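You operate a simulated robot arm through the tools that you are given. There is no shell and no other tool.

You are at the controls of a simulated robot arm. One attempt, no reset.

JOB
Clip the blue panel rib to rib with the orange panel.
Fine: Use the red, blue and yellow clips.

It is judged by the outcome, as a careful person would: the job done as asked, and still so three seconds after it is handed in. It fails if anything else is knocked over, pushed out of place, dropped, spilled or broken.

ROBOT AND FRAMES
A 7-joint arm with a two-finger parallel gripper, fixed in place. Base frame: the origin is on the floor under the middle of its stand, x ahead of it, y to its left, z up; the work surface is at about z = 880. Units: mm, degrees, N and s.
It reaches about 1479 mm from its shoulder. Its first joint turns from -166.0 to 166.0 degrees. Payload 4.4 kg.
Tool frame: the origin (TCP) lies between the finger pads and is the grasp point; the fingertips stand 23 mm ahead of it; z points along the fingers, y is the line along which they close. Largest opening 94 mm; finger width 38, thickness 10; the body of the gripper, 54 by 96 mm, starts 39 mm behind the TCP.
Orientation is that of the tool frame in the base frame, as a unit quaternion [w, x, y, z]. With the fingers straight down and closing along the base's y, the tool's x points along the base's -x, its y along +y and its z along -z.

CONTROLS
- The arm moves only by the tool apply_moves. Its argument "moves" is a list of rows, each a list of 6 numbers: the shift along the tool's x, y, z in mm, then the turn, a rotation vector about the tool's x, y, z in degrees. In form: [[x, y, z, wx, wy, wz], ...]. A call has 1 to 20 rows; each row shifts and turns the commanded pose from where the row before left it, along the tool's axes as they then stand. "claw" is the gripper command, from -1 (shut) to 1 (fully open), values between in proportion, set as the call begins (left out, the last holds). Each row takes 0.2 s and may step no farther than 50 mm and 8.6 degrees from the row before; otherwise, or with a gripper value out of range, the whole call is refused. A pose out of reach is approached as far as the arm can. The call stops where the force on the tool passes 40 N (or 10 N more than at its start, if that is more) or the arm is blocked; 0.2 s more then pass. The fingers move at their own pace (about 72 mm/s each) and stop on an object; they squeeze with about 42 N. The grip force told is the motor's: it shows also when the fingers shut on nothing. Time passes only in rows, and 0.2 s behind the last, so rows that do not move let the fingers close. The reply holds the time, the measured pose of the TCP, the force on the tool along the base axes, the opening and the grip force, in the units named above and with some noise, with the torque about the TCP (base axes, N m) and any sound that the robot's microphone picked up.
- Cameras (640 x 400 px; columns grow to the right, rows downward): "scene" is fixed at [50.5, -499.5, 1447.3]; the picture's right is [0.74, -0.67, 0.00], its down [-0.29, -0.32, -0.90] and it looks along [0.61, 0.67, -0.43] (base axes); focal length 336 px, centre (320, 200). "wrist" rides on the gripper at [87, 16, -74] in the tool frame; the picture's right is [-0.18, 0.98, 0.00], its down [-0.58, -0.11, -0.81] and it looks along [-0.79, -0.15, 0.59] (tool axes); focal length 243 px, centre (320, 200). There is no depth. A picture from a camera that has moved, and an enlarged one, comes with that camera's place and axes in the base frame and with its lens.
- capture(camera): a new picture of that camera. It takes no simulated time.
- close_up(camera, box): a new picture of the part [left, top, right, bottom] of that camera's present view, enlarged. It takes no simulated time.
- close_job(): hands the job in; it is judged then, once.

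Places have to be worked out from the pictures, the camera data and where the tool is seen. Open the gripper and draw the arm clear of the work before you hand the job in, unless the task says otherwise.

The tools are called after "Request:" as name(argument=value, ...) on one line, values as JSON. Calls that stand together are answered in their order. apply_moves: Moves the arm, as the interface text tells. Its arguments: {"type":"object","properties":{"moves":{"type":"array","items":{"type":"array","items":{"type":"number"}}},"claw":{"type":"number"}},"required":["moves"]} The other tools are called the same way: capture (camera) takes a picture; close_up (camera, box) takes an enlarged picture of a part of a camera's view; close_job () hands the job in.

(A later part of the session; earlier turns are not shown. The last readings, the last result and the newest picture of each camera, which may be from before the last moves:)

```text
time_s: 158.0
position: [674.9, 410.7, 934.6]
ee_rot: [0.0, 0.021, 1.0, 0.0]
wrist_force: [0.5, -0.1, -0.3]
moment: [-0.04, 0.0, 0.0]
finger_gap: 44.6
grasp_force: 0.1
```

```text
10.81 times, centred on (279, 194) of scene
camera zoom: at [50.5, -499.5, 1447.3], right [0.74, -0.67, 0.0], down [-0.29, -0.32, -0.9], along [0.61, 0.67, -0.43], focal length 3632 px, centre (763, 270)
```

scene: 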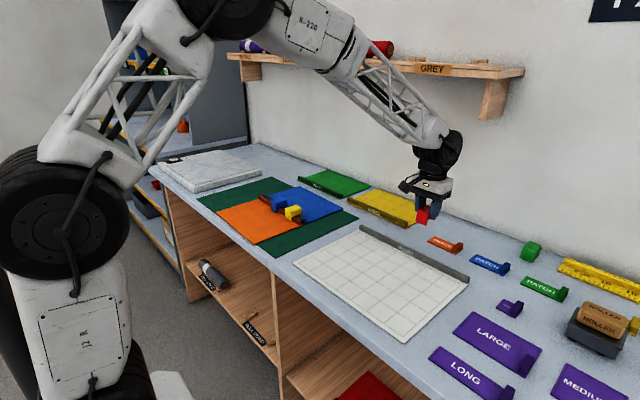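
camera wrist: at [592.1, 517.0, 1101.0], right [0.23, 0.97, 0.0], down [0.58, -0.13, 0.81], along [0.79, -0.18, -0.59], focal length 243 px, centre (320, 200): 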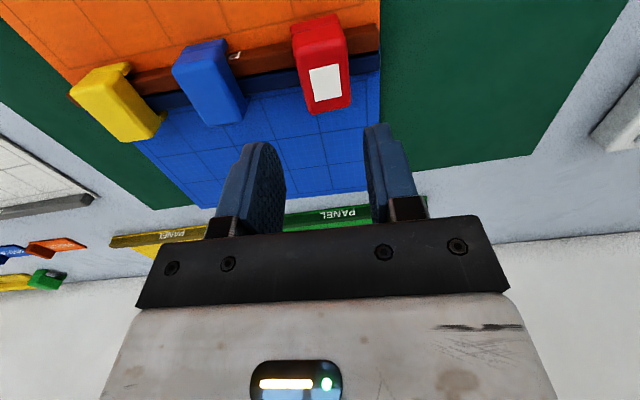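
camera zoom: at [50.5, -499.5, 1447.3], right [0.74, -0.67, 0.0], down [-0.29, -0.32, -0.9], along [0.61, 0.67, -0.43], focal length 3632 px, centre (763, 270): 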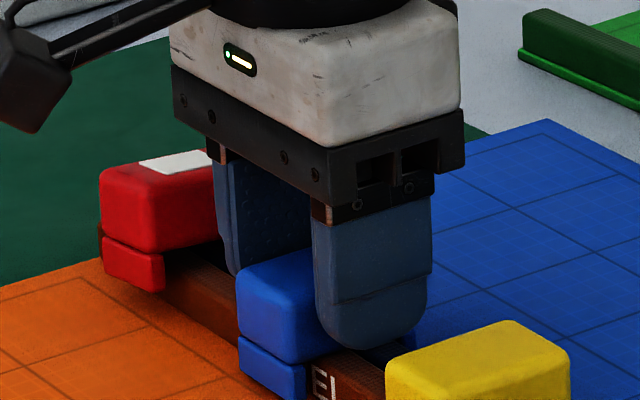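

The fingers straddle blue. I close, lift it 40 mm, and come back down to just above the catch height.

Request:
apply_moves(moves=[[0, 0, 0, 0, 0, 0], [0, 0, 0, 0, 0, 0], [0, 0, 0, 0, 0, 0]], claw=-1)

Request:
apply_moves(moves=[[0, 0, -3, 0, 0, 0], [0, 0, -7, 0, 0, 0], [0, 0, -15, 0, 0, 0], [0, 0, -15, 0, 0, 0], [0, 0, 0, 0, 0, 0], [0, 0, 0, 0, 0, 0]])

Request:
close_up(camera="scene", box=[230, 165, 320, 227])

Request:
close_up(camera="wrist", box=[240, 20, 400, 120])

```text
time_s: 158.8
position: [674.7, 410.7, 934.4]
ee_rot: [0.0, 0.022, 1.0, -0.001]
wrist_force: [0.1, -0.6, -0.5]
moment: [0.02, -0.01, 0.01]
finger_gap: 34.3
grasp_force: 42.4
```

```text
time_s: 160.2
position: [674.9, 411.1, 974.7]
ee_rot: [0.001, 0.022, 1.0, 0.0]
wrist_force: [0.3, 0.0, -0.8]
moment: [0.01, -0.02, -0.01]
finger_gap: 33.7
grasp_force: 41.9
```

```text
6.45 times, centred on (275, 196) of scene
camera zoom: at [50.5, -499.5, 1447.3], right [0.74, -0.67, 0.0], down [-0.29, -0.32, -0.9], along [0.61, 0.67, -0.43], focal length 2168 px, centre (610, 226)
```

zoom: 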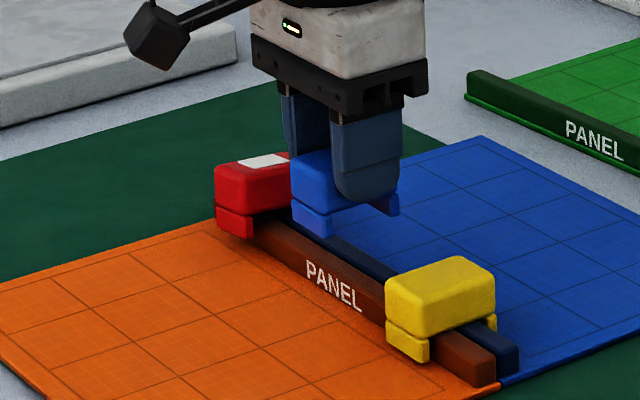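

```text
4.00 times, centred on (320, 70) of wrist
camera zoom: at [589.0, 432.0, 1049.5], right [0.23, 0.97, 0.0], down [0.58, -0.13, 0.81], along [0.79, -0.18, -0.59], focal length 970 px, centre (320, 720)
```

zoom: 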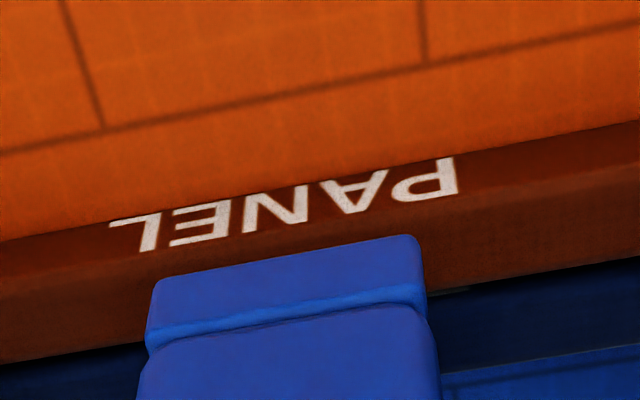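

Blue came up freely. I lower to about 942.5, then step gently to the catch.

Request:
apply_moves(moves=[[0, 0, 15, 0, 0, 0], [0, 0, 12, 0, 0, 0], [0, 0, 5, 0, 0, 0], [0, 0, 0, 0, 0, 0], [0, 0, 0, 0, 0, 0]])

Request:
apply_moves(moves=[[0, 0, 1, 0, 0, 0], [0, 0, 0, 0, 0, 0], [0, 0, 0, 0, 0, 0]])

Request:
apply_moves(moves=[[0, 0, 0.8, 0, 0, 0], [0, 0, 0, 0, 0, 0], [0, 0, 0, 0, 0, 0]])

Request:
close_up(camera="wrist", box=[260, 70, 380, 220])

```text
time_s: 161.4
position: [675.5, 410.6, 944.6]
ee_rot: [0.0, 0.022, 1.0, 0.0]
wrist_force: [0.2, 0.3, -0.2]
moment: [-0.02, 0.0, 0.02]
finger_gap: 34.0
grasp_force: 41.9
```

```text
time_s: 162.2
position: [674.7, 411.1, 942.1]
ee_rot: [0.0, 0.022, 1.0, 0.0]
wrist_force: [0.0, -0.7, -0.4]
moment: [0.02, 0.01, 0.0]
finger_gap: 34.0
grasp_force: 41.9
```

```text
time_s: 163.0
position: [675.2, 410.9, 941.4]
ee_rot: [0.0, 0.021, 1.0, 0.001]
wrist_force: [0.9, -0.1, -0.9]
moment: [-0.01, 0.01, 0.03]
finger_gap: 33.9
grasp_force: 41.6
```

```text
2.67 times, centred on (320, 145) of wrist
camera zoom: at [589.4, 431.7, 1016.0], right [0.23, 0.97, 0.0], down [0.58, -0.13, 0.81], along [0.79, -0.18, -0.59], focal length 647 px, centre (320, 347)
```

zoom: 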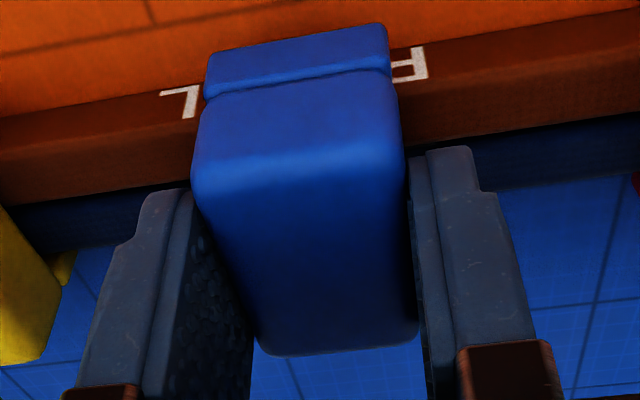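

No contact yet. I continue in 0.6 mm steps, checking the force each time.

Request:
apply_moves(moves=[[0, 0, 0.7, 0, 0, 0], [0, 0, 0, 0, 0, 0], [0, 0, 0, 0, 0, 0]])

Request:
apply_moves(moves=[[0, 0, 0.5, 0, 0, 0], [0, 0, 0, 0, 0, 0], [0, 0, 0, 0, 0, 0]])

Request:
close_up(camera="wrist", box=[260, 70, 380, 220])

```text
time_s: 163.8
position: [674.7, 411.2, 942.0]
ee_rot: [-0.001, 0.022, 1.0, 0.0]
wrist_force: [0.5, 0.2, -0.3]
moment: [0.04, -0.02, 0.03]
finger_gap: 34.1
grasp_force: 41.8
```

```text
time_s: 164.6
position: [673.7, 411.3, 939.7]
ee_rot: [0.0, 0.023, 1.0, 0.0]
wrist_force: [1.0, -0.3, 0.5]
moment: [0.01, -0.07, 0.0]
finger_gap: 33.8
grasp_force: 41.9
```

```text
2.67 times, centred on (320, 145) of wrist
camera zoom: at [588.9, 431.7, 1014.6], right [0.23, 0.97, 0.0], down [0.58, -0.13, 0.81], along [0.79, -0.18, -0.59], focal length 647 px, centre (320, 347)
```

zoom: 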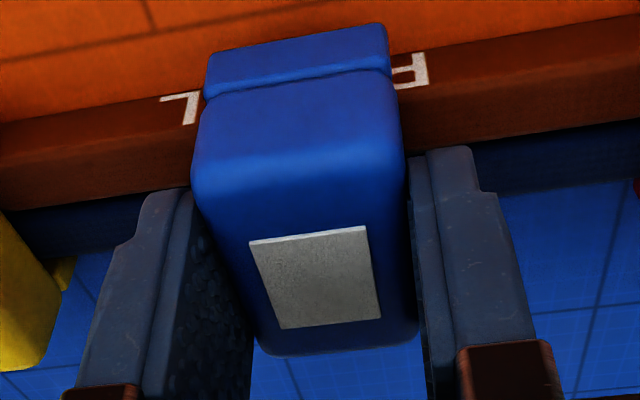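

Blue's plate is up at almost no force. I do a small 1 mm tug to confirm it holds, then ease back and release.

Request:
apply_moves(moves=[[0, 0, -1.2, 0, 0, 0], [0, 0, 0, 0, 0, 0], [0, 0, 0, 0, 0, 0]])

Request:
close_up(camera="wrist", box=[260, 70, 380, 220])

Request:
apply_moves(moves=[[0, 0, 1.2, 0, 0, 0], [0, 0, 0, 0, 0, 0], [0, 0, 0, 0, 0, 0]])

Request:
close_up(camera="wrist", box=[260, 70, 380, 220])

```text
time_s: 165.4
position: [674.0, 412.1, 940.6]
ee_rot: [0.0, 0.021, 1.0, 0.0]
wrist_force: [0.0, -0.7, -2.3]
moment: [0.0, -0.03, 0.0]
finger_gap: 34.0
grasp_force: 41.3
```

```text
2.67 times, centred on (320, 145) of wrist
camera zoom: at [588.6, 432.1, 1015.2], right [0.23, 0.97, 0.0], down [0.58, -0.13, 0.81], along [0.79, -0.18, -0.59], focal length 647 px, centre (320, 347)
```

zoom: 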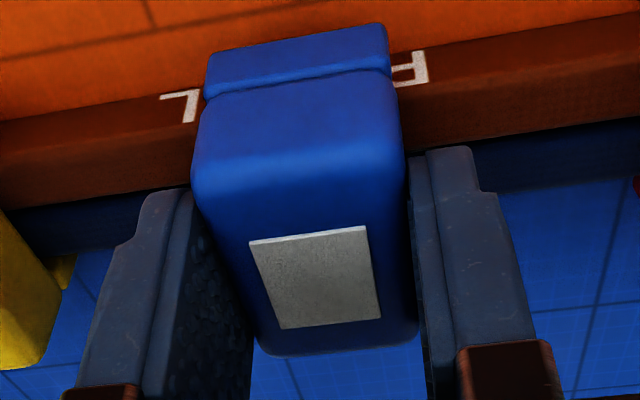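

```text
time_s: 166.2
position: [673.9, 410.7, 939.4]
ee_rot: [0.0, 0.022, 1.0, 0.0]
wrist_force: [-1.7, 0.6, 5.8]
moment: [0.02, 0.05, -0.03]
finger_gap: 33.9
grasp_force: 42.4
```

```text
2.67 times, centred on (320, 145) of wrist
camera zoom: at [588.7, 431.9, 1014.0], right [0.23, 0.97, 0.0], down [0.58, -0.13, 0.81], along [0.79, -0.18, -0.59], focal length 647 px, centre (320, 347)
```

zoom: 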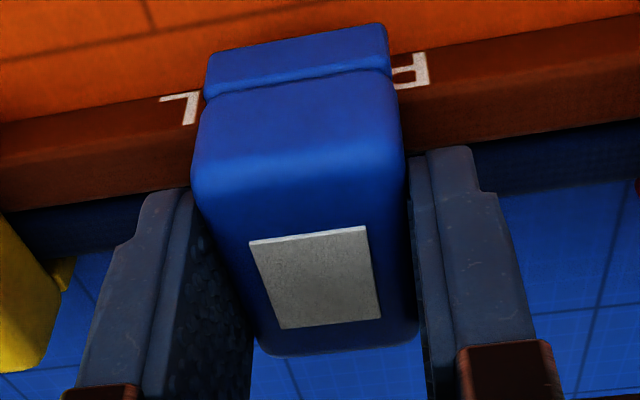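

Blue holds (the ribs moved with it). I ease off, release and rise.

Request:
apply_moves(moves=[[0, 0, -0.5, 0, 0, 0], [0, 0, 0, 0, 0, 0]])

Request:
apply_moves(moves=[[0, 0, 0, 0, 0, 0], [0, 0, 0, 0, 0, 0], [0, 0, 0, 0, 0, 0]], claw=-0.05)

Request:
apply_moves(moves=[[0, 0, -5, 0, 0, 0], [0, 0, -10, 0, 0, 0], [0, 0, -20, 0, 0, 0], [0, 0, -25, 0, 0, 0], [0, 0, -25, 0, 0, 0], [0, 0, 0, 0, 0, 0]])

Request:
close_up(camera="scene", box=[240, 165, 320, 227])

```text
time_s: 166.8
position: [675.0, 412.4, 939.7]
ee_rot: [0.0, 0.021, 1.0, -0.001]
wrist_force: [0.8, 1.0, 0.5]
moment: [0.07, 0.02, -0.02]
finger_gap: 34.3
grasp_force: 42.3
```

```text
time_s: 167.6
position: [674.5, 411.9, 940.5]
ee_rot: [0.0, 0.021, 1.0, 0.0]
wrist_force: [-0.2, 0.1, 0.1]
moment: [0.0, 0.01, 0.0]
finger_gap: 44.6
grasp_force: 0.0
```

```text
time_s: 169.0
position: [674.4, 411.3, 1023.6]
ee_rot: [0.0, 0.022, 1.0, 0.0]
wrist_force: [-0.4, -0.5, -0.1]
moment: [0.03, -0.01, 0.01]
finger_gap: 44.7
grasp_force: 0.0
```

```text
6.45 times, centred on (280, 196) of scene
camera zoom: at [50.5, -499.5, 1447.3], right [0.74, -0.67, 0.0], down [-0.29, -0.32, -0.9], along [0.61, 0.67, -0.43], focal length 2168 px, centre (578, 226)
```

zoom: 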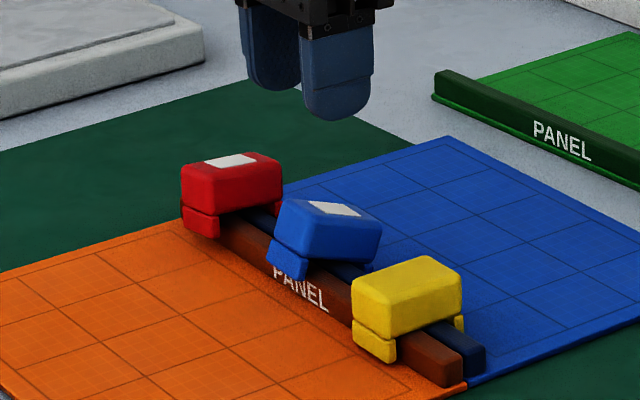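

Blue now sits tilted. I zoom in to see what happened.

Request:
close_up(camera="scene", box=[266, 188, 298, 212])

Request:
close_up(camera="wrist", box=[230, 10, 410, 122])

```text
16.00 times, centred on (282, 200) of scene
camera zoom: at [50.5, -499.5, 1447.3], right [0.74, -0.67, 0.0], down [-0.29, -0.32, -0.9], along [0.61, 0.67, -0.43], focal length 5376 px, centre (928, 200)
```

zoom: 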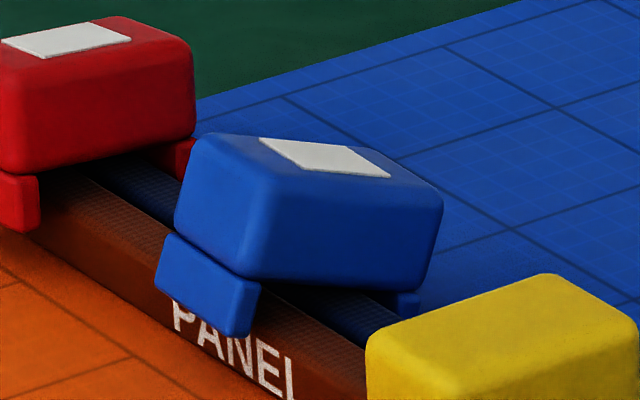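

```text
3.56 times, centred on (320, 66) of wrist
camera zoom: at [589.3, 431.3, 1099.0], right [0.23, 0.97, 0.0], down [0.58, -0.13, 0.81], along [0.79, -0.18, -0.59], focal length 863 px, centre (320, 676)
```

zoom: 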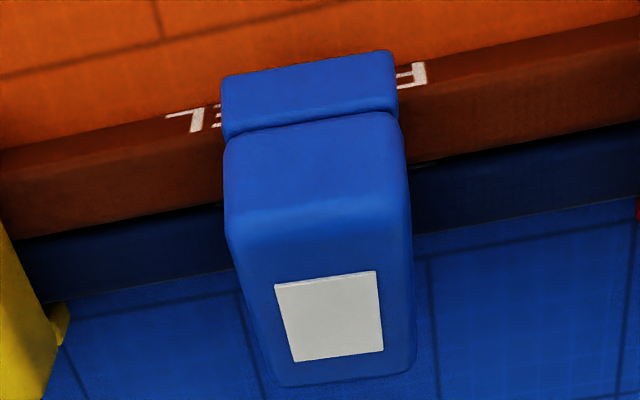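

The blue clip is leaning about 23°, pivoting about its base centre, while red stands level. I wait a moment and look again at both, to see whether anything is still moving.

Request:
apply_moves(moves=[[0, 0, -5, 0, 0, 0], [0, 0, 0, 0, 0, 0], [0, 0, 0, 0, 0, 0], [0, 0, 0, 0, 0, 0], [0, 0, 0, 0, 0, 0], [0, 0, 0, 0, 0, 0]])

Request:
close_up(camera="scene", box=[252, 178, 300, 215])

Request:
capture(camera="wrist")

```text
time_s: 170.4
position: [674.8, 411.6, 1029.6]
ee_rot: [0.0, 0.022, 1.0, 0.0]
wrist_force: [-0.1, -0.2, 0.0]
moment: [0.0, 0.03, 0.0]
finger_gap: 44.6
grasp_force: 0.0
```

```text
10.81 times, centred on (276, 196) of scene
camera zoom: at [50.5, -499.5, 1447.3], right [0.74, -0.67, 0.0], down [-0.29, -0.32, -0.9], along [0.61, 0.67, -0.43], focal length 3632 px, centre (796, 238)
```

zoom: 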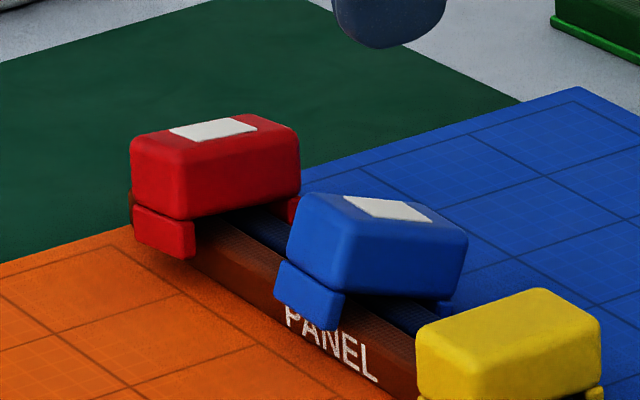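

```text
taken
camera wrist: at [589.1, 431.5, 1103.5], right [0.23, 0.97, 0.0], down [0.58, -0.13, 0.81], along [0.79, -0.18, -0.59], focal length 243 px, centre (320, 200)
```

wrist: 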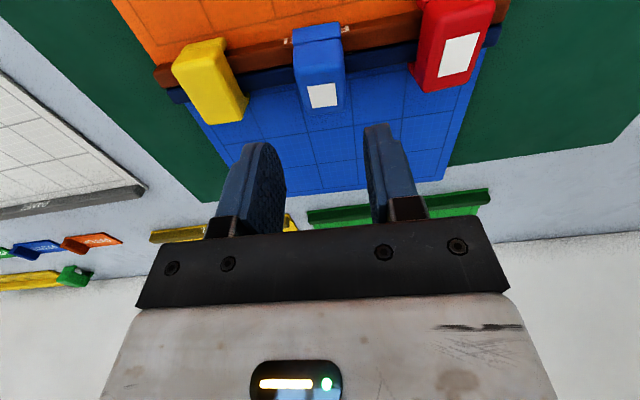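

Plate-up is a hold that engages about 5 mm above full depth and breaks if pressed past about 15 N; at that height the clip can lean. I'll try to engage at full depth: bring the clip down slightly yawed (out of its catching range) and turn it straight once seated. I test this on yellow, gripping it first.

Request:
apply_moves(moves=[[0, -43.5, 0, 0, 0, 0], [0, -43.5, 0, 0, 0, 0], [0, 0, 30, 0, 0, 0], [0, 0, 30, 0, 0, 0], [0, 0, 22, 0, 0, 0], [0, 0, 12, 0, 0, 0], [0, 0, 0, 0, 0, 0], [0, 0, 0, 0, 0, 0], [0, 0, 0, 0, 0, 0]])

Request:
close_up(camera="wrist", box=[240, 50, 400, 225])

```text
time_s: 172.4
position: [669.2, 323.9, 937.0]
ee_rot: [0.0, 0.022, 1.0, 0.0]
wrist_force: [0.1, -0.2, -0.3]
moment: [0.0, 0.03, -0.02]
finger_gap: 44.8
grasp_force: 0.1
```

```text
2.29 times, centred on (320, 138) of wrist
camera zoom: at [583.6, 344.8, 1011.9], right [0.23, 0.97, 0.0], down [0.58, -0.13, 0.81], along [0.79, -0.18, -0.59], focal length 555 px, centre (320, 343)
```

zoom: 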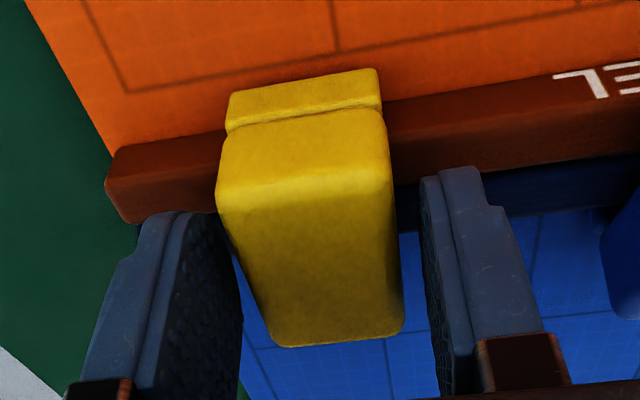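

I trim to centre, go 2.5 mm lower, and grip yellow.

Request:
apply_moves(moves=[[-1.3, 0, 2.5, 0, 0, 0], [0, 0, 0, 0, 0, 0], [0, 0, 0, 0, 0, 0]])

Request:
apply_moves(moves=[[0, 0, 0, 0, 0, 0], [0, 0, 0, 0, 0, 0], [0, 0, 0, 0, 0, 0]], claw=-1)

Request:
apply_moves(moves=[[0, 0, -3, 0, 0, 0], [0, 0, -7, 0, 0, 0], [0, 0, -15, 0, 0, 0], [0, 0, -15, 0, 0, 0], [0, 0, 0, 0, 0, 0], [0, 0, 0, 0, 0, 0]])

Request:
close_up(camera="scene", box=[250, 165, 330, 227])

Request:
close_up(camera="wrist", box=[240, 20, 400, 120])

```text
time_s: 173.2
position: [671.3, 324.2, 934.4]
ee_rot: [0.0, 0.023, 1.0, 0.0]
wrist_force: [-0.3, -0.3, -0.1]
moment: [-0.03, 0.03, 0.01]
finger_gap: 45.0
grasp_force: 0.0
```

```text
time_s: 174.0
position: [670.4, 324.3, 934.4]
ee_rot: [0.0, 0.022, 1.0, 0.0]
wrist_force: [-0.2, -1.0, -0.2]
moment: [0.0, 0.02, 0.04]
finger_gap: 33.6
grasp_force: 42.1
```

```text
time_s: 175.4
position: [673.3, 323.7, 971.7]
ee_rot: [-0.001, 0.023, 1.0, 0.0]
wrist_force: [-0.2, 0.5, -0.3]
moment: [-0.02, -0.01, -0.01]
finger_gap: 33.4
grasp_force: 42.7
```

```text
6.45 times, centred on (290, 196) of scene
camera zoom: at [50.5, -499.5, 1447.3], right [0.74, -0.67, 0.0], down [-0.29, -0.32, -0.9], along [0.61, 0.67, -0.43], focal length 2168 px, centre (514, 226)
```

zoom: 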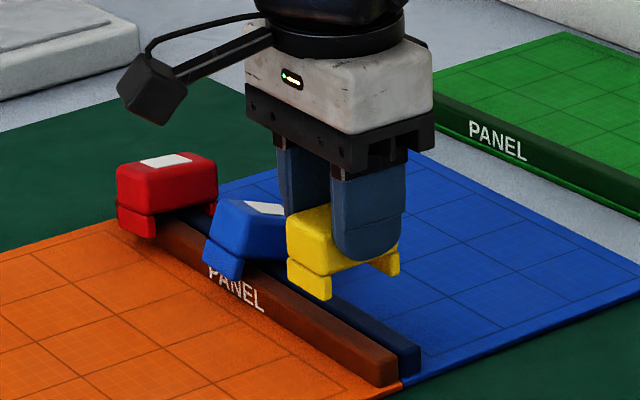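

```text
4.00 times, centred on (320, 70) of wrist
camera zoom: at [587.0, 344.5, 1046.5], right [0.23, 0.97, 0.0], down [0.58, -0.13, 0.81], along [0.79, -0.18, -0.59], focal length 970 px, centre (320, 720)
```

zoom: 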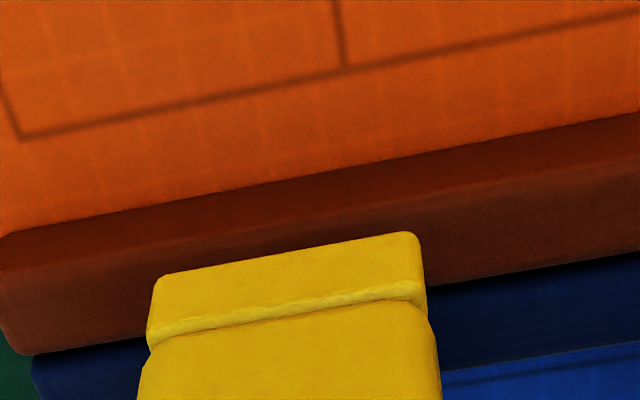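

Yellow is up. I yaw it 10° and lower it in steps to full depth, watching for the plate.

Request:
apply_moves(moves=[[1, 0, 0, 0, 0, 5], [0, 0, 0, 0, 0, 5], [0, 0, 14, 0, 0, 0], [0, 0, 12, 0, 0, 0], [0, 0, 4, 0, 0, 0], [0, 0, 0, 0, 0, 0], [0, 0, 0, 0, 0, 0]])

Request:
close_up(camera="wrist", box=[260, 20, 380, 220])

Request:
apply_moves(moves=[[0, 0, 1, 0, 0, 0], [0, 0, 0, 0, 0, 0], [0, 0, 0, 0, 0, 0]])

Request:
apply_moves(moves=[[0, 0, 1, 0, 0, 0], [0, 0, 0, 0, 0, 0], [0, 0, 0, 0, 0, 0]])

Request:
close_up(camera="wrist", box=[260, 20, 380, 220])

```text
time_s: 177.0
position: [670.5, 325.7, 943.2]
ee_rot: [0.0, 0.11, 0.994, 0.0]
wrist_force: [0.3, 0.1, -1.4]
moment: [-0.02, -0.01, 0.0]
finger_gap: 33.5
grasp_force: 42.6
```

```text
2.00 times, centred on (320, 120) of wrist
camera zoom: at [590.5, 360.1, 1017.6], right [0.39, 0.92, 0.0], down [0.54, -0.23, 0.81], along [0.74, -0.32, -0.59], focal length 485 px, centre (320, 360)
```

zoom: 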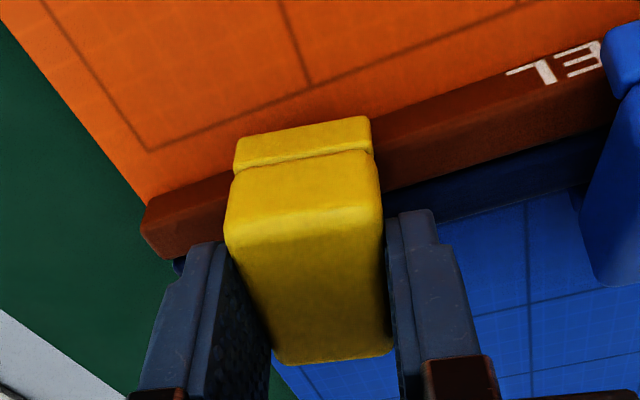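

```text
time_s: 177.8
position: [671.2, 325.0, 942.5]
ee_rot: [0.0, 0.109, 0.994, 0.0]
wrist_force: [0.8, -0.5, -0.5]
moment: [-0.02, -0.02, -0.02]
finger_gap: 33.7
grasp_force: 42.2
```

```text
time_s: 178.6
position: [670.4, 325.1, 941.9]
ee_rot: [0.0, 0.109, 0.994, 0.0]
wrist_force: [1.0, 0.1, 0.3]
moment: [-0.03, -0.03, 0.03]
finger_gap: 33.4
grasp_force: 41.7
```

```text
2.00 times, centred on (320, 120) of wrist
camera zoom: at [590.1, 359.7, 1015.6], right [0.39, 0.92, 0.0], down [0.54, -0.23, 0.81], along [0.74, -0.32, -0.59], focal length 485 px, centre (320, 360)
```

zoom: 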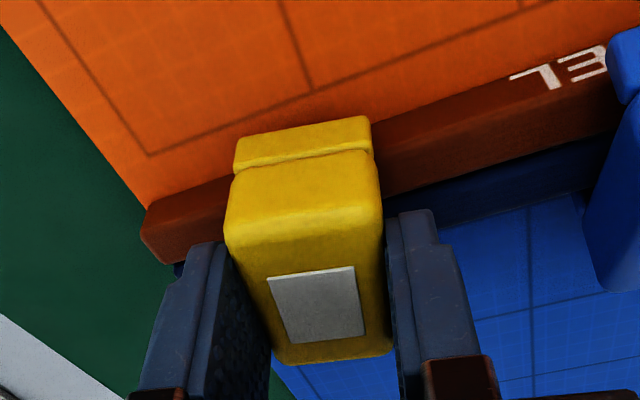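

At 10° yaw it still engaged early, so yaw doesn't avoid it. I turn it back straight in two steps while engaged, watching the torque.

Request:
apply_moves(moves=[[0, 0, 0, 0, 0, -2.5], [0, 0, 0, 0, 0, -2.5], [0, 0, 0, 0, 0, 0], [0, 0, 0, 0, 0, 0]])

Request:
close_up(camera="wrist", box=[260, 20, 380, 220])

Request:
close_up(camera="scene", box=[240, 165, 320, 227])

```text
time_s: 179.6
position: [671.9, 324.1, 940.5]
ee_rot: [-0.001, 0.065, 0.998, 0.0]
wrist_force: [-3.6, 0.2, 3.5]
moment: [0.01, 0.13, -0.02]
finger_gap: 33.7
grasp_force: 41.4
```

```text
2.00 times, centred on (320, 120) of wrist
camera zoom: at [588.5, 352.2, 1015.5], right [0.31, 0.95, 0.0], down [0.56, -0.18, 0.81], along [0.77, -0.25, -0.59], focal length 485 px, centre (320, 360)
```

zoom: 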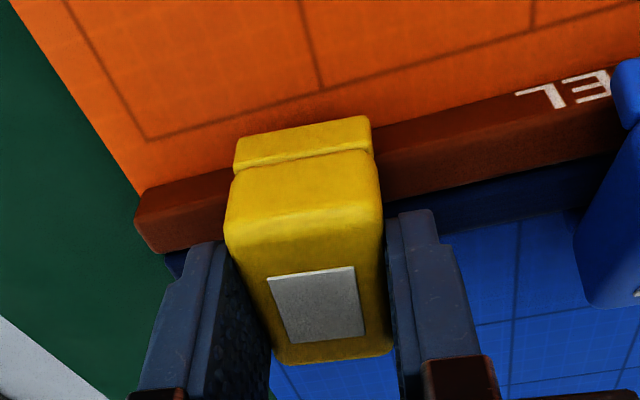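

```text
6.45 times, centred on (280, 196) of scene
camera zoom: at [50.5, -499.5, 1447.3], right [0.74, -0.67, 0.0], down [-0.29, -0.32, -0.9], along [0.61, 0.67, -0.43], focal length 2168 px, centre (578, 226)
```

zoom: 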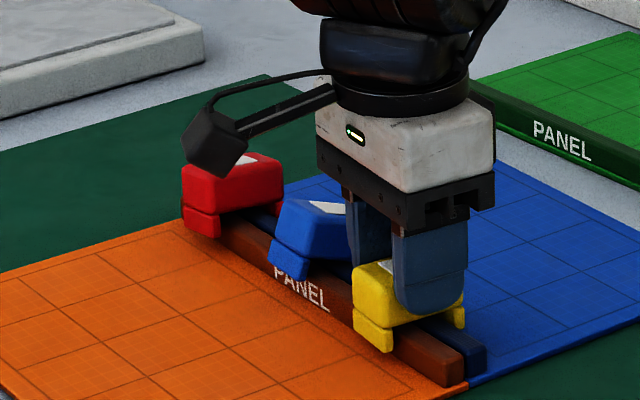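

Yaw turns freely, so the hold acts like a pin at the clip's centre. I straighten fully, then break it by pressing, lift to re-arm, and engage again the way red was done (pressed to about 10 N).

Request:
apply_moves(moves=[[0, 0, 0, 0, 0, -2.5], [0, 0, 0, 0, 0, -2.5], [0, 0, 0, 0, 0, 0], [0, 0, 0, 0, 0, 0]])

Request:
apply_moves(moves=[[0, 0, 0.7, 0, 0, 0], [0, 0, 0, 0, 0, 0], [0, 0, 0, 0, 0, 0]])

Request:
close_up(camera="wrist", box=[260, 70, 380, 220])

Request:
close_up(camera="scene", box=[275, 190, 319, 224])

```text
time_s: 180.6
position: [672.4, 323.8, 941.1]
ee_rot: [0.0, 0.022, 1.0, 0.0]
wrist_force: [-0.6, 3.1, 5.4]
moment: [0.15, 0.03, -0.02]
finger_gap: 33.5
grasp_force: 41.4
```

```text
time_s: 181.4
position: [672.5, 322.7, 939.8]
ee_rot: [0.0, 0.021, 1.0, 0.0]
wrist_force: [1.8, 2.0, 8.9]
moment: [0.07, -0.11, -0.02]
finger_gap: 33.6
grasp_force: 41.5
```

```text
2.67 times, centred on (320, 145) of wrist
camera zoom: at [586.0, 344.3, 1014.8], right [0.23, 0.97, 0.0], down [0.58, -0.13, 0.81], along [0.79, -0.18, -0.59], focal length 647 px, centre (320, 347)
```

zoom: 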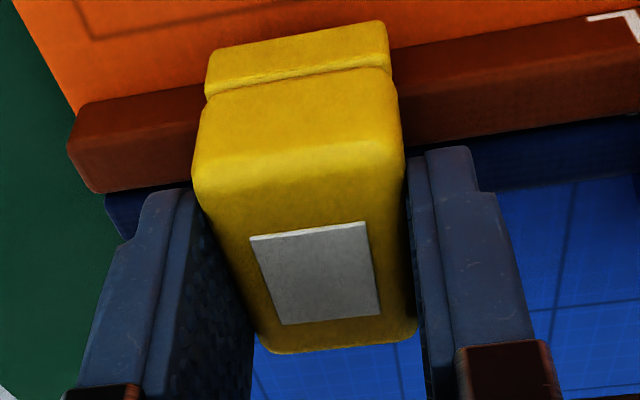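

```text
11.76 times, centred on (297, 207) of scene
camera zoom: at [50.5, -499.5, 1447.3], right [0.74, -0.67, 0.0], down [-0.29, -0.32, -0.9], along [0.61, 0.67, -0.43], focal length 3953 px, centre (591, 118)
```

zoom: 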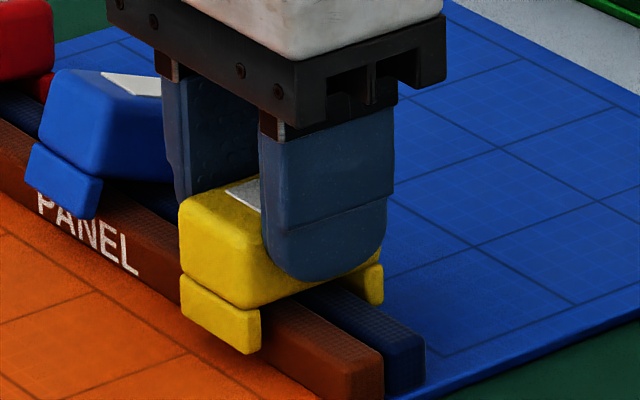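

Yellow is still held at 8.9 N. A faster continuous press straight to full depth may engage at the bottom instead of part-way, so I press past to full depth first and note the contact point.

Request:
apply_moves(moves=[[0, 0, 1.5, 0, 0, 0], [0, 0, 1.5, 0, 0, 0], [0, 0, 0, 0, 0, 0], [0, 0, 0, 0, 0, 0]])

Request:
apply_moves(moves=[[0, 0, 1.5, 0, 0, 0], [0, 0, 1, 0, 0, 0], [0, 0, 0, 0, 0, 0], [0, 0, 0, 0, 0, 0]])

Request:
close_up(camera="wrist", box=[260, 70, 380, 220])

```text
time_s: 182.4
position: [672.3, 324.4, 938.6]
ee_rot: [0.0, 0.021, 1.0, 0.0]
wrist_force: [0.1, 0.0, -0.3]
moment: [-0.02, -0.01, 0.01]
finger_gap: 33.5
grasp_force: 41.7
```

```text
time_s: 183.4
position: [672.3, 323.9, 935.7]
ee_rot: [0.0, 0.021, 1.0, 0.0]
wrist_force: [-0.4, 0.8, 8.8]
moment: [0.02, 0.05, 0.03]
finger_gap: 33.5
grasp_force: 42.1
```

```text
2.67 times, centred on (320, 145) of wrist
camera zoom: at [586.5, 344.0, 1009.7], right [0.23, 0.97, 0.0], down [0.58, -0.13, 0.81], along [0.79, -0.18, -0.59], focal length 647 px, centre (320, 347)
```

zoom: 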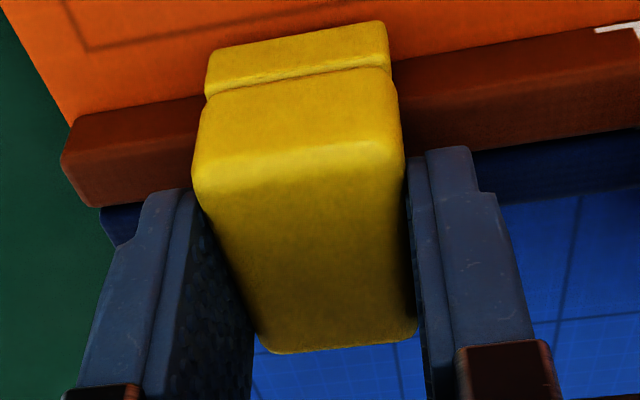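

Yellow is at full depth again with 9 N contact. Now I lift it 40 mm to re-arm, and plunge down in one quick continuous row to the seat.

Request:
apply_moves(moves=[[0, 0, -5, 0, 0, 0], [0, 0, -15, 0, 0, 0], [0, 0, -20, 0, 0, 0], [0, 0, 0, 0, 0, 0], [0, 0, 10, 0, 0, 0], [0, 0, 0, 0, 0, 0], [0, 0, 0, 0, 0, 0]])

Request:
apply_moves(moves=[[0, 0, 29.5, 0, 0, 0], [0, 0, 0, 0, 0, 0], [0, 0, 0, 0, 0, 0], [0, 0, 0, 0, 0, 0]])

Request:
close_up(camera="wrist", box=[260, 70, 380, 220])

Request:
close_up(camera="scene", box=[275, 190, 319, 224])

```text
time_s: 185.0
position: [669.6, 325.5, 965.7]
ee_rot: [0.0, 0.022, 1.0, -0.001]
wrist_force: [-0.8, 0.5, 0.1]
moment: [0.02, 0.03, 0.0]
finger_gap: 33.7
grasp_force: 41.8
```

```text
time_s: 186.0
position: [672.4, 324.1, 934.4]
ee_rot: [0.0, 0.022, 1.0, 0.001]
wrist_force: [-0.9, 0.4, 18.5]
moment: [-0.01, 0.05, 0.0]
finger_gap: 33.5
grasp_force: 42.1
```

```text
2.67 times, centred on (320, 145) of wrist
camera zoom: at [586.8, 344.5, 1009.5], right [0.23, 0.97, 0.0], down [0.57, -0.13, 0.81], along [0.79, -0.18, -0.59], focal length 647 px, centre (320, 347)
```

zoom: 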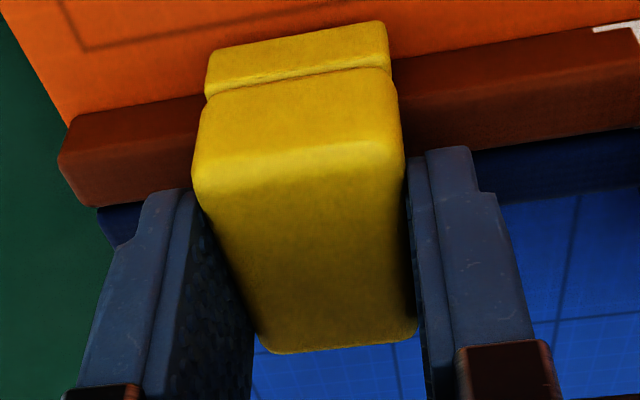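

```text
11.76 times, centred on (297, 207) of scene
camera zoom: at [50.5, -499.5, 1447.3], right [0.74, -0.67, 0.0], down [-0.29, -0.32, -0.9], along [0.61, 0.67, -0.43], focal length 3953 px, centre (591, 118)
```

zoom: 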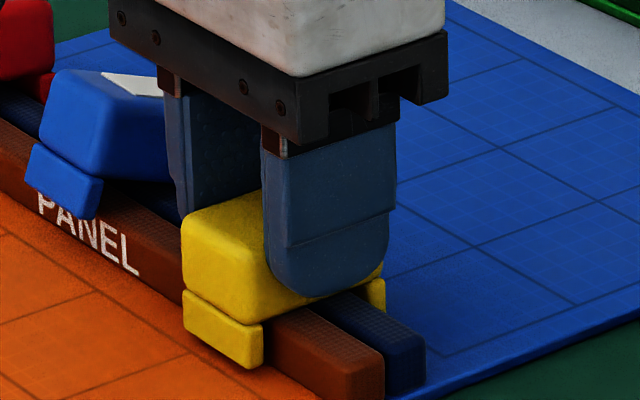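

Full depth, plate down. I ease off the pressure and see whether anything engages at rest here.

Request:
apply_moves(moves=[[0, 0, -1.3, 0, 0, 0], [0, 0, 0, 0, 0, 0], [0, 0, 0, 0, 0, 0], [0, 0, 0, 0, 0, 0]])

Request:
apply_moves(moves=[[0, 0, -1.5, 0, 0, 0], [0, 0, 0, 0, 0, 0], [0, 0, 0, 0, 0, 0], [0, 0, 0, 0, 0, 0]])

Request:
close_up(camera="wrist", box=[260, 70, 380, 220])

```text
time_s: 187.0
position: [671.8, 323.6, 936.8]
ee_rot: [0.0, 0.022, 1.0, 0.0]
wrist_force: [0.2, 0.1, -0.2]
moment: [0.01, 0.03, -0.02]
finger_gap: 33.7
grasp_force: 41.9
```

```text
time_s: 188.0
position: [672.5, 323.8, 938.2]
ee_rot: [0.0, 0.022, 1.0, 0.0]
wrist_force: [0.3, -0.4, -0.5]
moment: [0.02, -0.01, 0.01]
finger_gap: 33.4
grasp_force: 41.9
```

```text
2.67 times, centred on (320, 145) of wrist
camera zoom: at [586.3, 344.4, 1013.0], right [0.23, 0.97, 0.0], down [0.58, -0.13, 0.81], along [0.79, -0.18, -0.59], focal length 647 px, centre (320, 347)
```

zoom: 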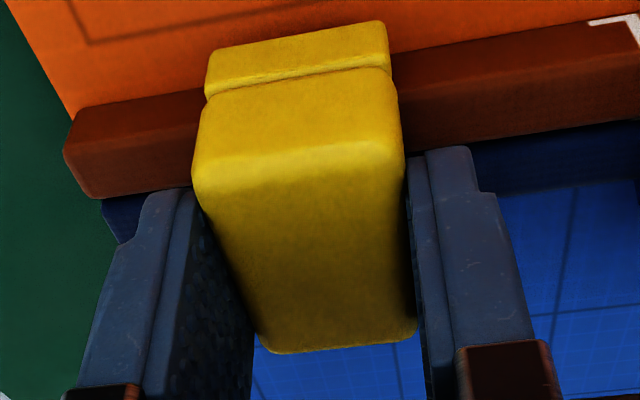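

No engagement at depth. I'll use this free state to find the clip's sideways play: moving in +x until the leg touches, then -x.

Request:
apply_moves(moves=[[-2, 0, 1, 0, 0, 0], [0, 0, 0, 0, 0, 0], [0, 0, 0, 0, 0, 0]])

Request:
apply_moves(moves=[[-1, 0, 0, 0, 0, 0], [0, 0, 0, 0, 0, 0], [0, 0, 0, 0, 0, 0]])

Request:
apply_moves(moves=[[-1, 0, 0, 0, 0, 0], [0, 0, 0, 0, 0, 0], [0, 0, 0, 0, 0, 0]])

Request:
close_up(camera="scene", box=[275, 190, 319, 224])

```text
time_s: 188.8
position: [674.0, 322.9, 938.2]
ee_rot: [0.0, 0.022, 1.0, 0.0]
wrist_force: [-0.4, -0.2, -1.0]
moment: [0.0, -0.05, 0.01]
finger_gap: 33.4
grasp_force: 42.3
```

```text
time_s: 189.6
position: [676.2, 324.4, 938.0]
ee_rot: [0.0, 0.022, 1.0, 0.0]
wrist_force: [1.2, 0.1, -0.7]
moment: [0.0, -0.02, 0.0]
finger_gap: 33.5
grasp_force: 42.4
```

```text
time_s: 190.4
position: [676.3, 323.4, 937.5]
ee_rot: [0.0, 0.021, 1.0, 0.0]
wrist_force: [-1.3, 0.1, -1.6]
moment: [-0.01, 0.03, 0.04]
finger_gap: 34.1
grasp_force: 42.2
```

```text
11.76 times, centred on (297, 207) of scene
camera zoom: at [50.5, -499.5, 1447.3], right [0.74, -0.67, 0.0], down [-0.29, -0.32, -0.9], along [0.61, 0.67, -0.43], focal length 3953 px, centre (591, 118)
```

zoom: 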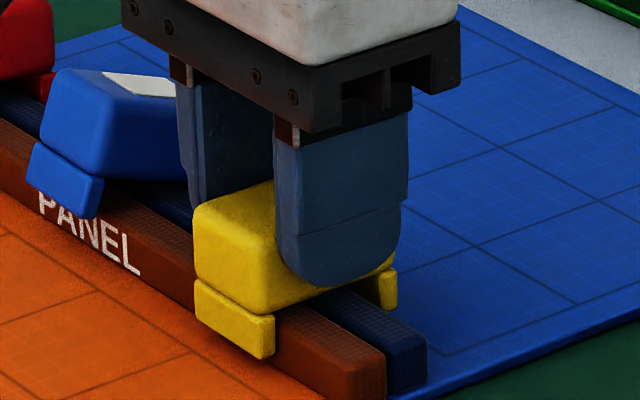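

The -x leg reaches the orange rib about 4 mm over, so yellow had been centred within 1 mm. Now I test whether a 4 mm sideways offset avoids the early catch: back off 0.5 mm, lift to re-arm, and lower again.

Request:
apply_moves(moves=[[0.5, 0, -5, 0, 0, 0], [0, 0, -15, 0, 0, 0], [0, 0, -20, 0, 0, 0], [0, 0, 0, 0, 0, 0], [0, 0, 15, 0, 0, 0], [0, 0, 15, 0, 0, 0], [0, 0, 4, 0, 0, 0], [0, 0, 0, 0, 0, 0], [0, 0, 0, 0, 0, 0]])

Request:
apply_moves(moves=[[0, 0, 1.5, 0, 0, 0], [0, 0, 0, 0, 0, 0], [0, 0, 0, 0, 0, 0]])

Request:
close_up(camera="wrist", box=[260, 70, 380, 220])

Request:
apply_moves(moves=[[0, 0, 1.2, 0, 0, 0], [0, 0, 0, 0, 0, 0], [0, 0, 0, 0, 0, 0]])

Request:
close_up(camera="wrist", box=[260, 70, 380, 220])

```text
time_s: 192.4
position: [674.1, 323.5, 944.6]
ee_rot: [0.001, 0.022, 1.0, 0.0]
wrist_force: [0.1, -0.2, 0.3]
moment: [0.0, -0.01, 0.04]
finger_gap: 33.7
grasp_force: 41.7
```

```text
time_s: 193.2
position: [674.6, 324.9, 941.2]
ee_rot: [0.0, 0.022, 1.0, 0.0]
wrist_force: [0.7, -0.1, -0.3]
moment: [0.03, 0.02, -0.02]
finger_gap: 33.8
grasp_force: 41.9
```

```text
2.67 times, centred on (320, 145) of wrist
camera zoom: at [589.2, 344.7, 1016.0], right [0.23, 0.97, 0.0], down [0.58, -0.13, 0.81], along [0.79, -0.18, -0.59], focal length 647 px, centre (320, 347)
```

zoom: 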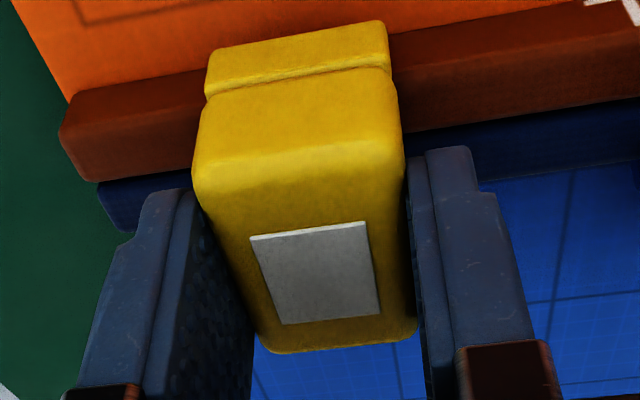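

```text
time_s: 194.0
position: [674.5, 324.2, 941.4]
ee_rot: [0.0, 0.022, 1.0, 0.001]
wrist_force: [-2.2, -3.0, 7.0]
moment: [-0.11, 0.09, 0.0]
finger_gap: 33.5
grasp_force: 42.5
```

```text
2.67 times, centred on (320, 145) of wrist
camera zoom: at [589.6, 345.2, 1015.1], right [0.23, 0.97, 0.0], down [0.58, -0.13, 0.81], along [0.79, -0.18, -0.59], focal length 647 px, centre (320, 347)
```

zoom: 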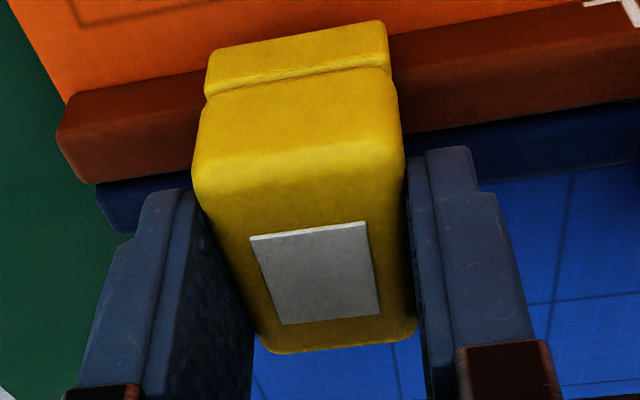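

It engages there too, so this catch height is simply where the clips take hold. But offset like this, the -x leg is close to the orange rib and should keep the clip from leaning. I ease off and release yellow here.

Request:
apply_moves(moves=[[0, 0, -0.4, 0, 0, 0], [0, 0, 0, 0, 0, 0]])

Request:
apply_moves(moves=[[0, 0, 0, 0, 0, 0], [0, 0, 0, 0, 0, 0], [0, 0, 0, 0, 0, 0]], claw=-0.05)

Request:
close_up(camera="scene", box=[275, 190, 319, 224])

Request:
apply_moves(moves=[[0, 0, -5, 0, 0, 0], [0, 0, -10, 0, 0, 0], [0, 0, -20, 0, 0, 0], [0, 0, -25, 0, 0, 0], [0, 0, -25, 0, 0, 0], [0, 0, 0, 0, 0, 0]])

Request:
close_up(camera="scene", box=[252, 178, 316, 226])

```text
time_s: 194.6
position: [674.1, 324.7, 940.8]
ee_rot: [0.001, 0.023, 1.0, 0.0]
wrist_force: [1.2, -0.4, 7.0]
moment: [0.02, -0.03, 0.0]
finger_gap: 33.6
grasp_force: 41.4
```

```text
time_s: 195.4
position: [674.7, 324.8, 940.1]
ee_rot: [0.0, 0.022, 1.0, 0.0]
wrist_force: [-0.2, 0.8, 0.0]
moment: [-0.01, 0.0, -0.05]
finger_gap: 44.6
grasp_force: 0.0
```

```text
11.76 times, centred on (297, 207) of scene
camera zoom: at [50.5, -499.5, 1447.3], right [0.74, -0.67, 0.0], down [-0.29, -0.32, -0.9], along [0.61, 0.67, -0.43], focal length 3953 px, centre (591, 118)
```

zoom: 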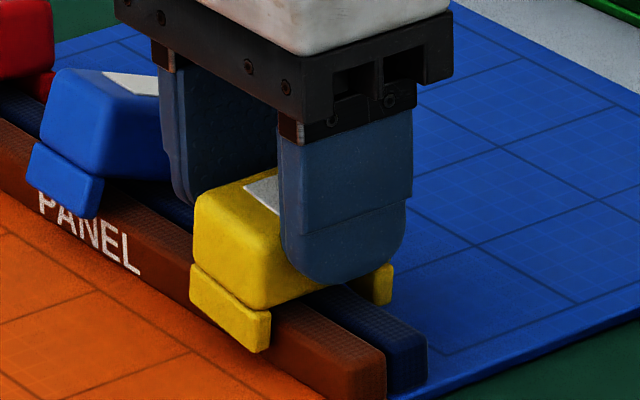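

```text
time_s: 196.8
position: [674.9, 323.9, 1027.6]
ee_rot: [0.0, 0.023, 1.0, 0.0]
wrist_force: [0.2, -0.4, 0.0]
moment: [0.01, 0.0, 0.0]
finger_gap: 44.5
grasp_force: 0.0
```

```text
8.33 times, centred on (284, 202) of scene
camera zoom: at [50.5, -499.5, 1447.3], right [0.74, -0.67, 0.0], down [-0.29, -0.32, -0.9], along [0.61, 0.67, -0.43], focal length 2800 px, centre (620, 183)
```

zoom: 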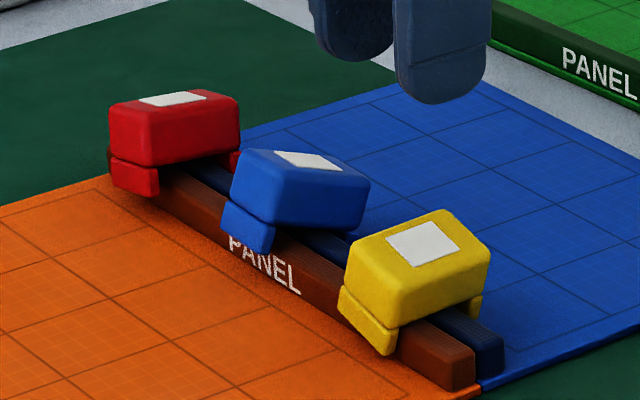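

Yellow is held; I zoom in to judge how straight each clip stands.

Request:
close_up(camera="scene", box=[282, 198, 312, 222])

Request:
close_up(camera="wrist", box=[230, 0, 410, 112])

```text
16.00 times, centred on (297, 210) of scene
camera zoom: at [50.5, -499.5, 1447.3], right [0.74, -0.67, 0.0], down [-0.29, -0.32, -0.9], along [0.61, 0.67, -0.43], focal length 5376 px, centre (688, 40)
```

zoom: 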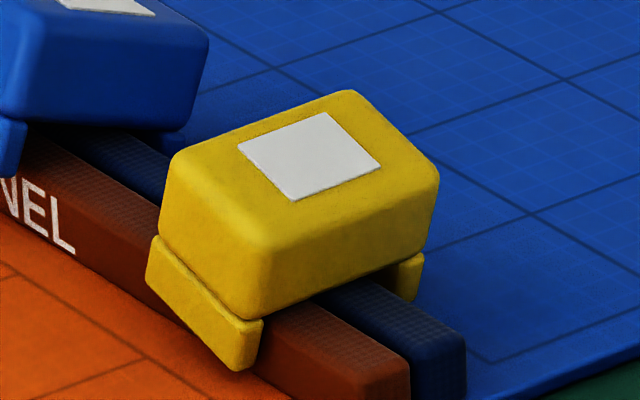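

```text
3.56 times, centred on (320, 56) of wrist
camera zoom: at [589.9, 344.8, 1101.6], right [0.23, 0.97, 0.0], down [0.58, -0.13, 0.81], along [0.79, -0.18, -0.59], focal length 863 px, centre (320, 712)
```

zoom: 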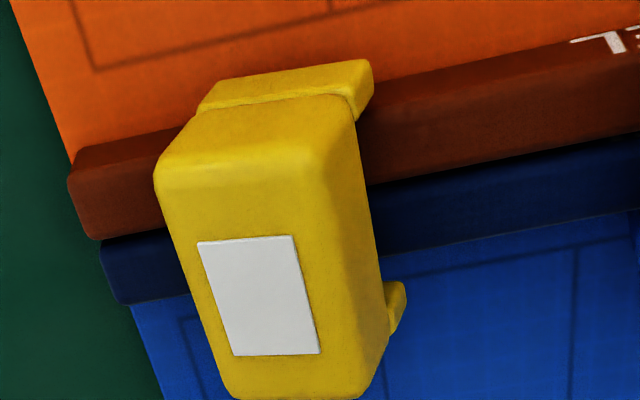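

Yellow has tipped along the ribs, so a clip held at that height flops about its pin; it needs to be held while seated. I'll test another idea: break the hold at full depth and slide the clip a bit along the ribs to see whether it takes hold again there. First I regrip yellow with a wide opening.

Request:
apply_moves(moves=[[0, -3, 25, 0, 0, 0], [0, 0, 25, 0, 0, 0], [0, 0, 22, 0, 0, 0], [0, 0, 12, 0, 0, 0], [0, 0, 3, 0, 0, 0], [0, 0, 0, 0, 0, 0], [0, 0, 0, 0, 0, 0]], claw=0.55)

Request:
close_up(camera="wrist", box=[220, 40, 420, 225])

Request:
close_up(camera="scene", box=[270, 185, 324, 227])

```text
time_s: 198.4
position: [674.4, 321.9, 939.1]
ee_rot: [0.0, 0.022, 1.0, 0.0]
wrist_force: [-0.3, 0.8, 0.6]
moment: [-0.02, 0.02, -0.02]
finger_gap: 72.9
grasp_force: 0.1
```

```text
2.16 times, centred on (320, 132) of wrist
camera zoom: at [589.6, 342.5, 1013.6], right [0.23, 0.97, 0.0], down [0.58, -0.13, 0.81], along [0.79, -0.18, -0.59], focal length 525 px, centre (320, 346)
```

zoom: 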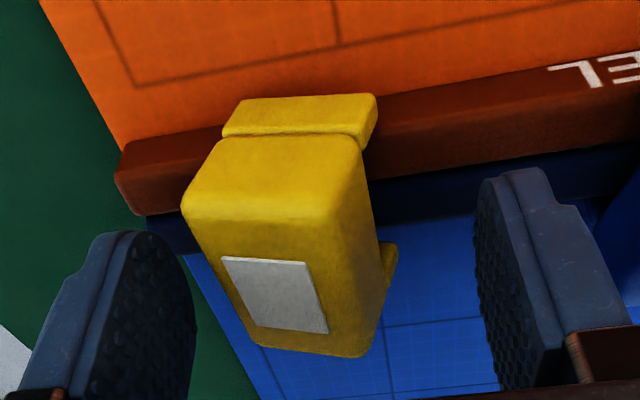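

```text
9.52 times, centred on (297, 206) of scene
camera zoom: at [50.5, -499.5, 1447.3], right [0.74, -0.67, 0.0], down [-0.29, -0.32, -0.9], along [0.61, 0.67, -0.43], focal length 3200 px, centre (539, 143)
```

zoom: 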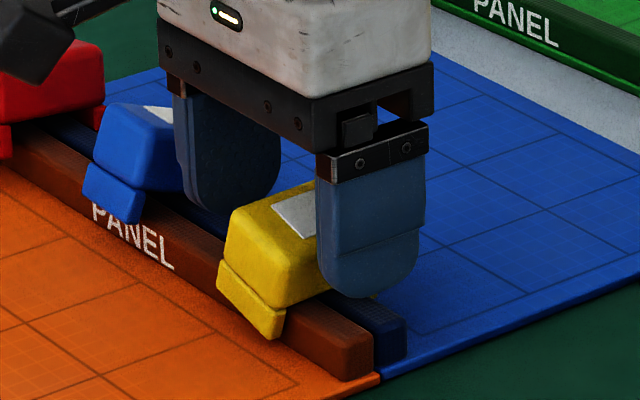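

The fingers bracket the tipped clip; closing should stand it upright between the pads.

Request:
apply_moves(moves=[[0, 0, 0, 0, 0, 0], [0, 0, 0, 0, 0, 0]], claw=0)

Request:
apply_moves(moves=[[0, 0, 0, 0, 0, 0], [0, 0, 0, 0, 0, 0], [0, 0, 0, 0, 0, 0]], claw=-1)

Request:
close_up(camera="wrist", box=[220, 40, 420, 225])

Request:
close_up(camera="scene", box=[270, 185, 324, 227])

```text
time_s: 199.0
position: [674.5, 321.4, 939.1]
ee_rot: [0.0, 0.021, 1.0, 0.0]
wrist_force: [0.3, -0.4, 0.8]
moment: [-0.06, -0.02, 0.01]
finger_gap: 47.1
grasp_force: 0.0
```

```text
time_s: 199.8
position: [674.7, 321.3, 938.7]
ee_rot: [0.0, 0.021, 1.0, 0.0]
wrist_force: [0.1, 0.7, -0.5]
moment: [0.06, -0.03, 0.0]
finger_gap: 34.0
grasp_force: 42.0
```

```text
2.16 times, centred on (320, 132) of wrist
camera zoom: at [589.7, 342.5, 1013.6], right [0.23, 0.97, 0.0], down [0.58, -0.13, 0.81], along [0.79, -0.18, -0.59], focal length 525 px, centre (320, 346)
```

zoom: 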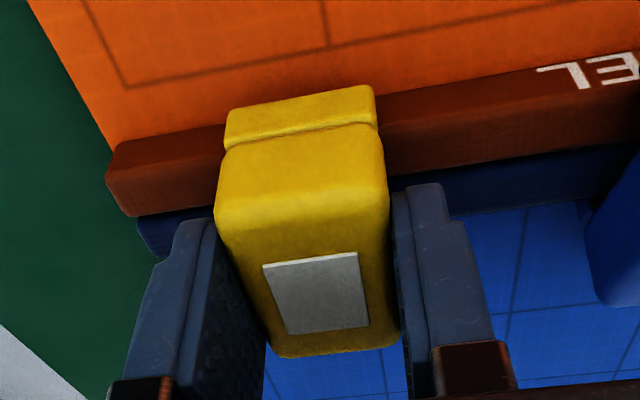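

```text
9.52 times, centred on (297, 206) of scene
camera zoom: at [50.5, -499.5, 1447.3], right [0.74, -0.67, 0.0], down [-0.29, -0.32, -0.9], along [0.61, 0.67, -0.43], focal length 3200 px, centre (539, 143)
```

zoom: 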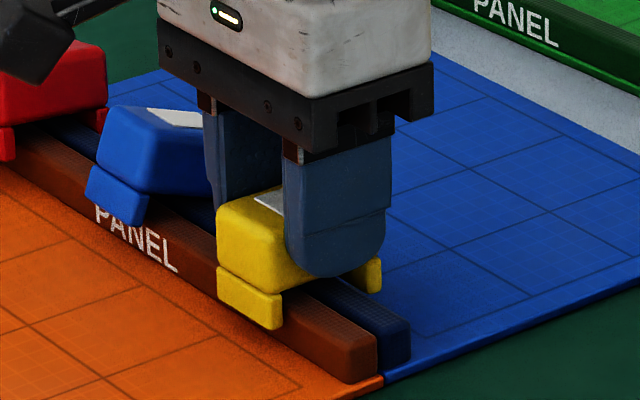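

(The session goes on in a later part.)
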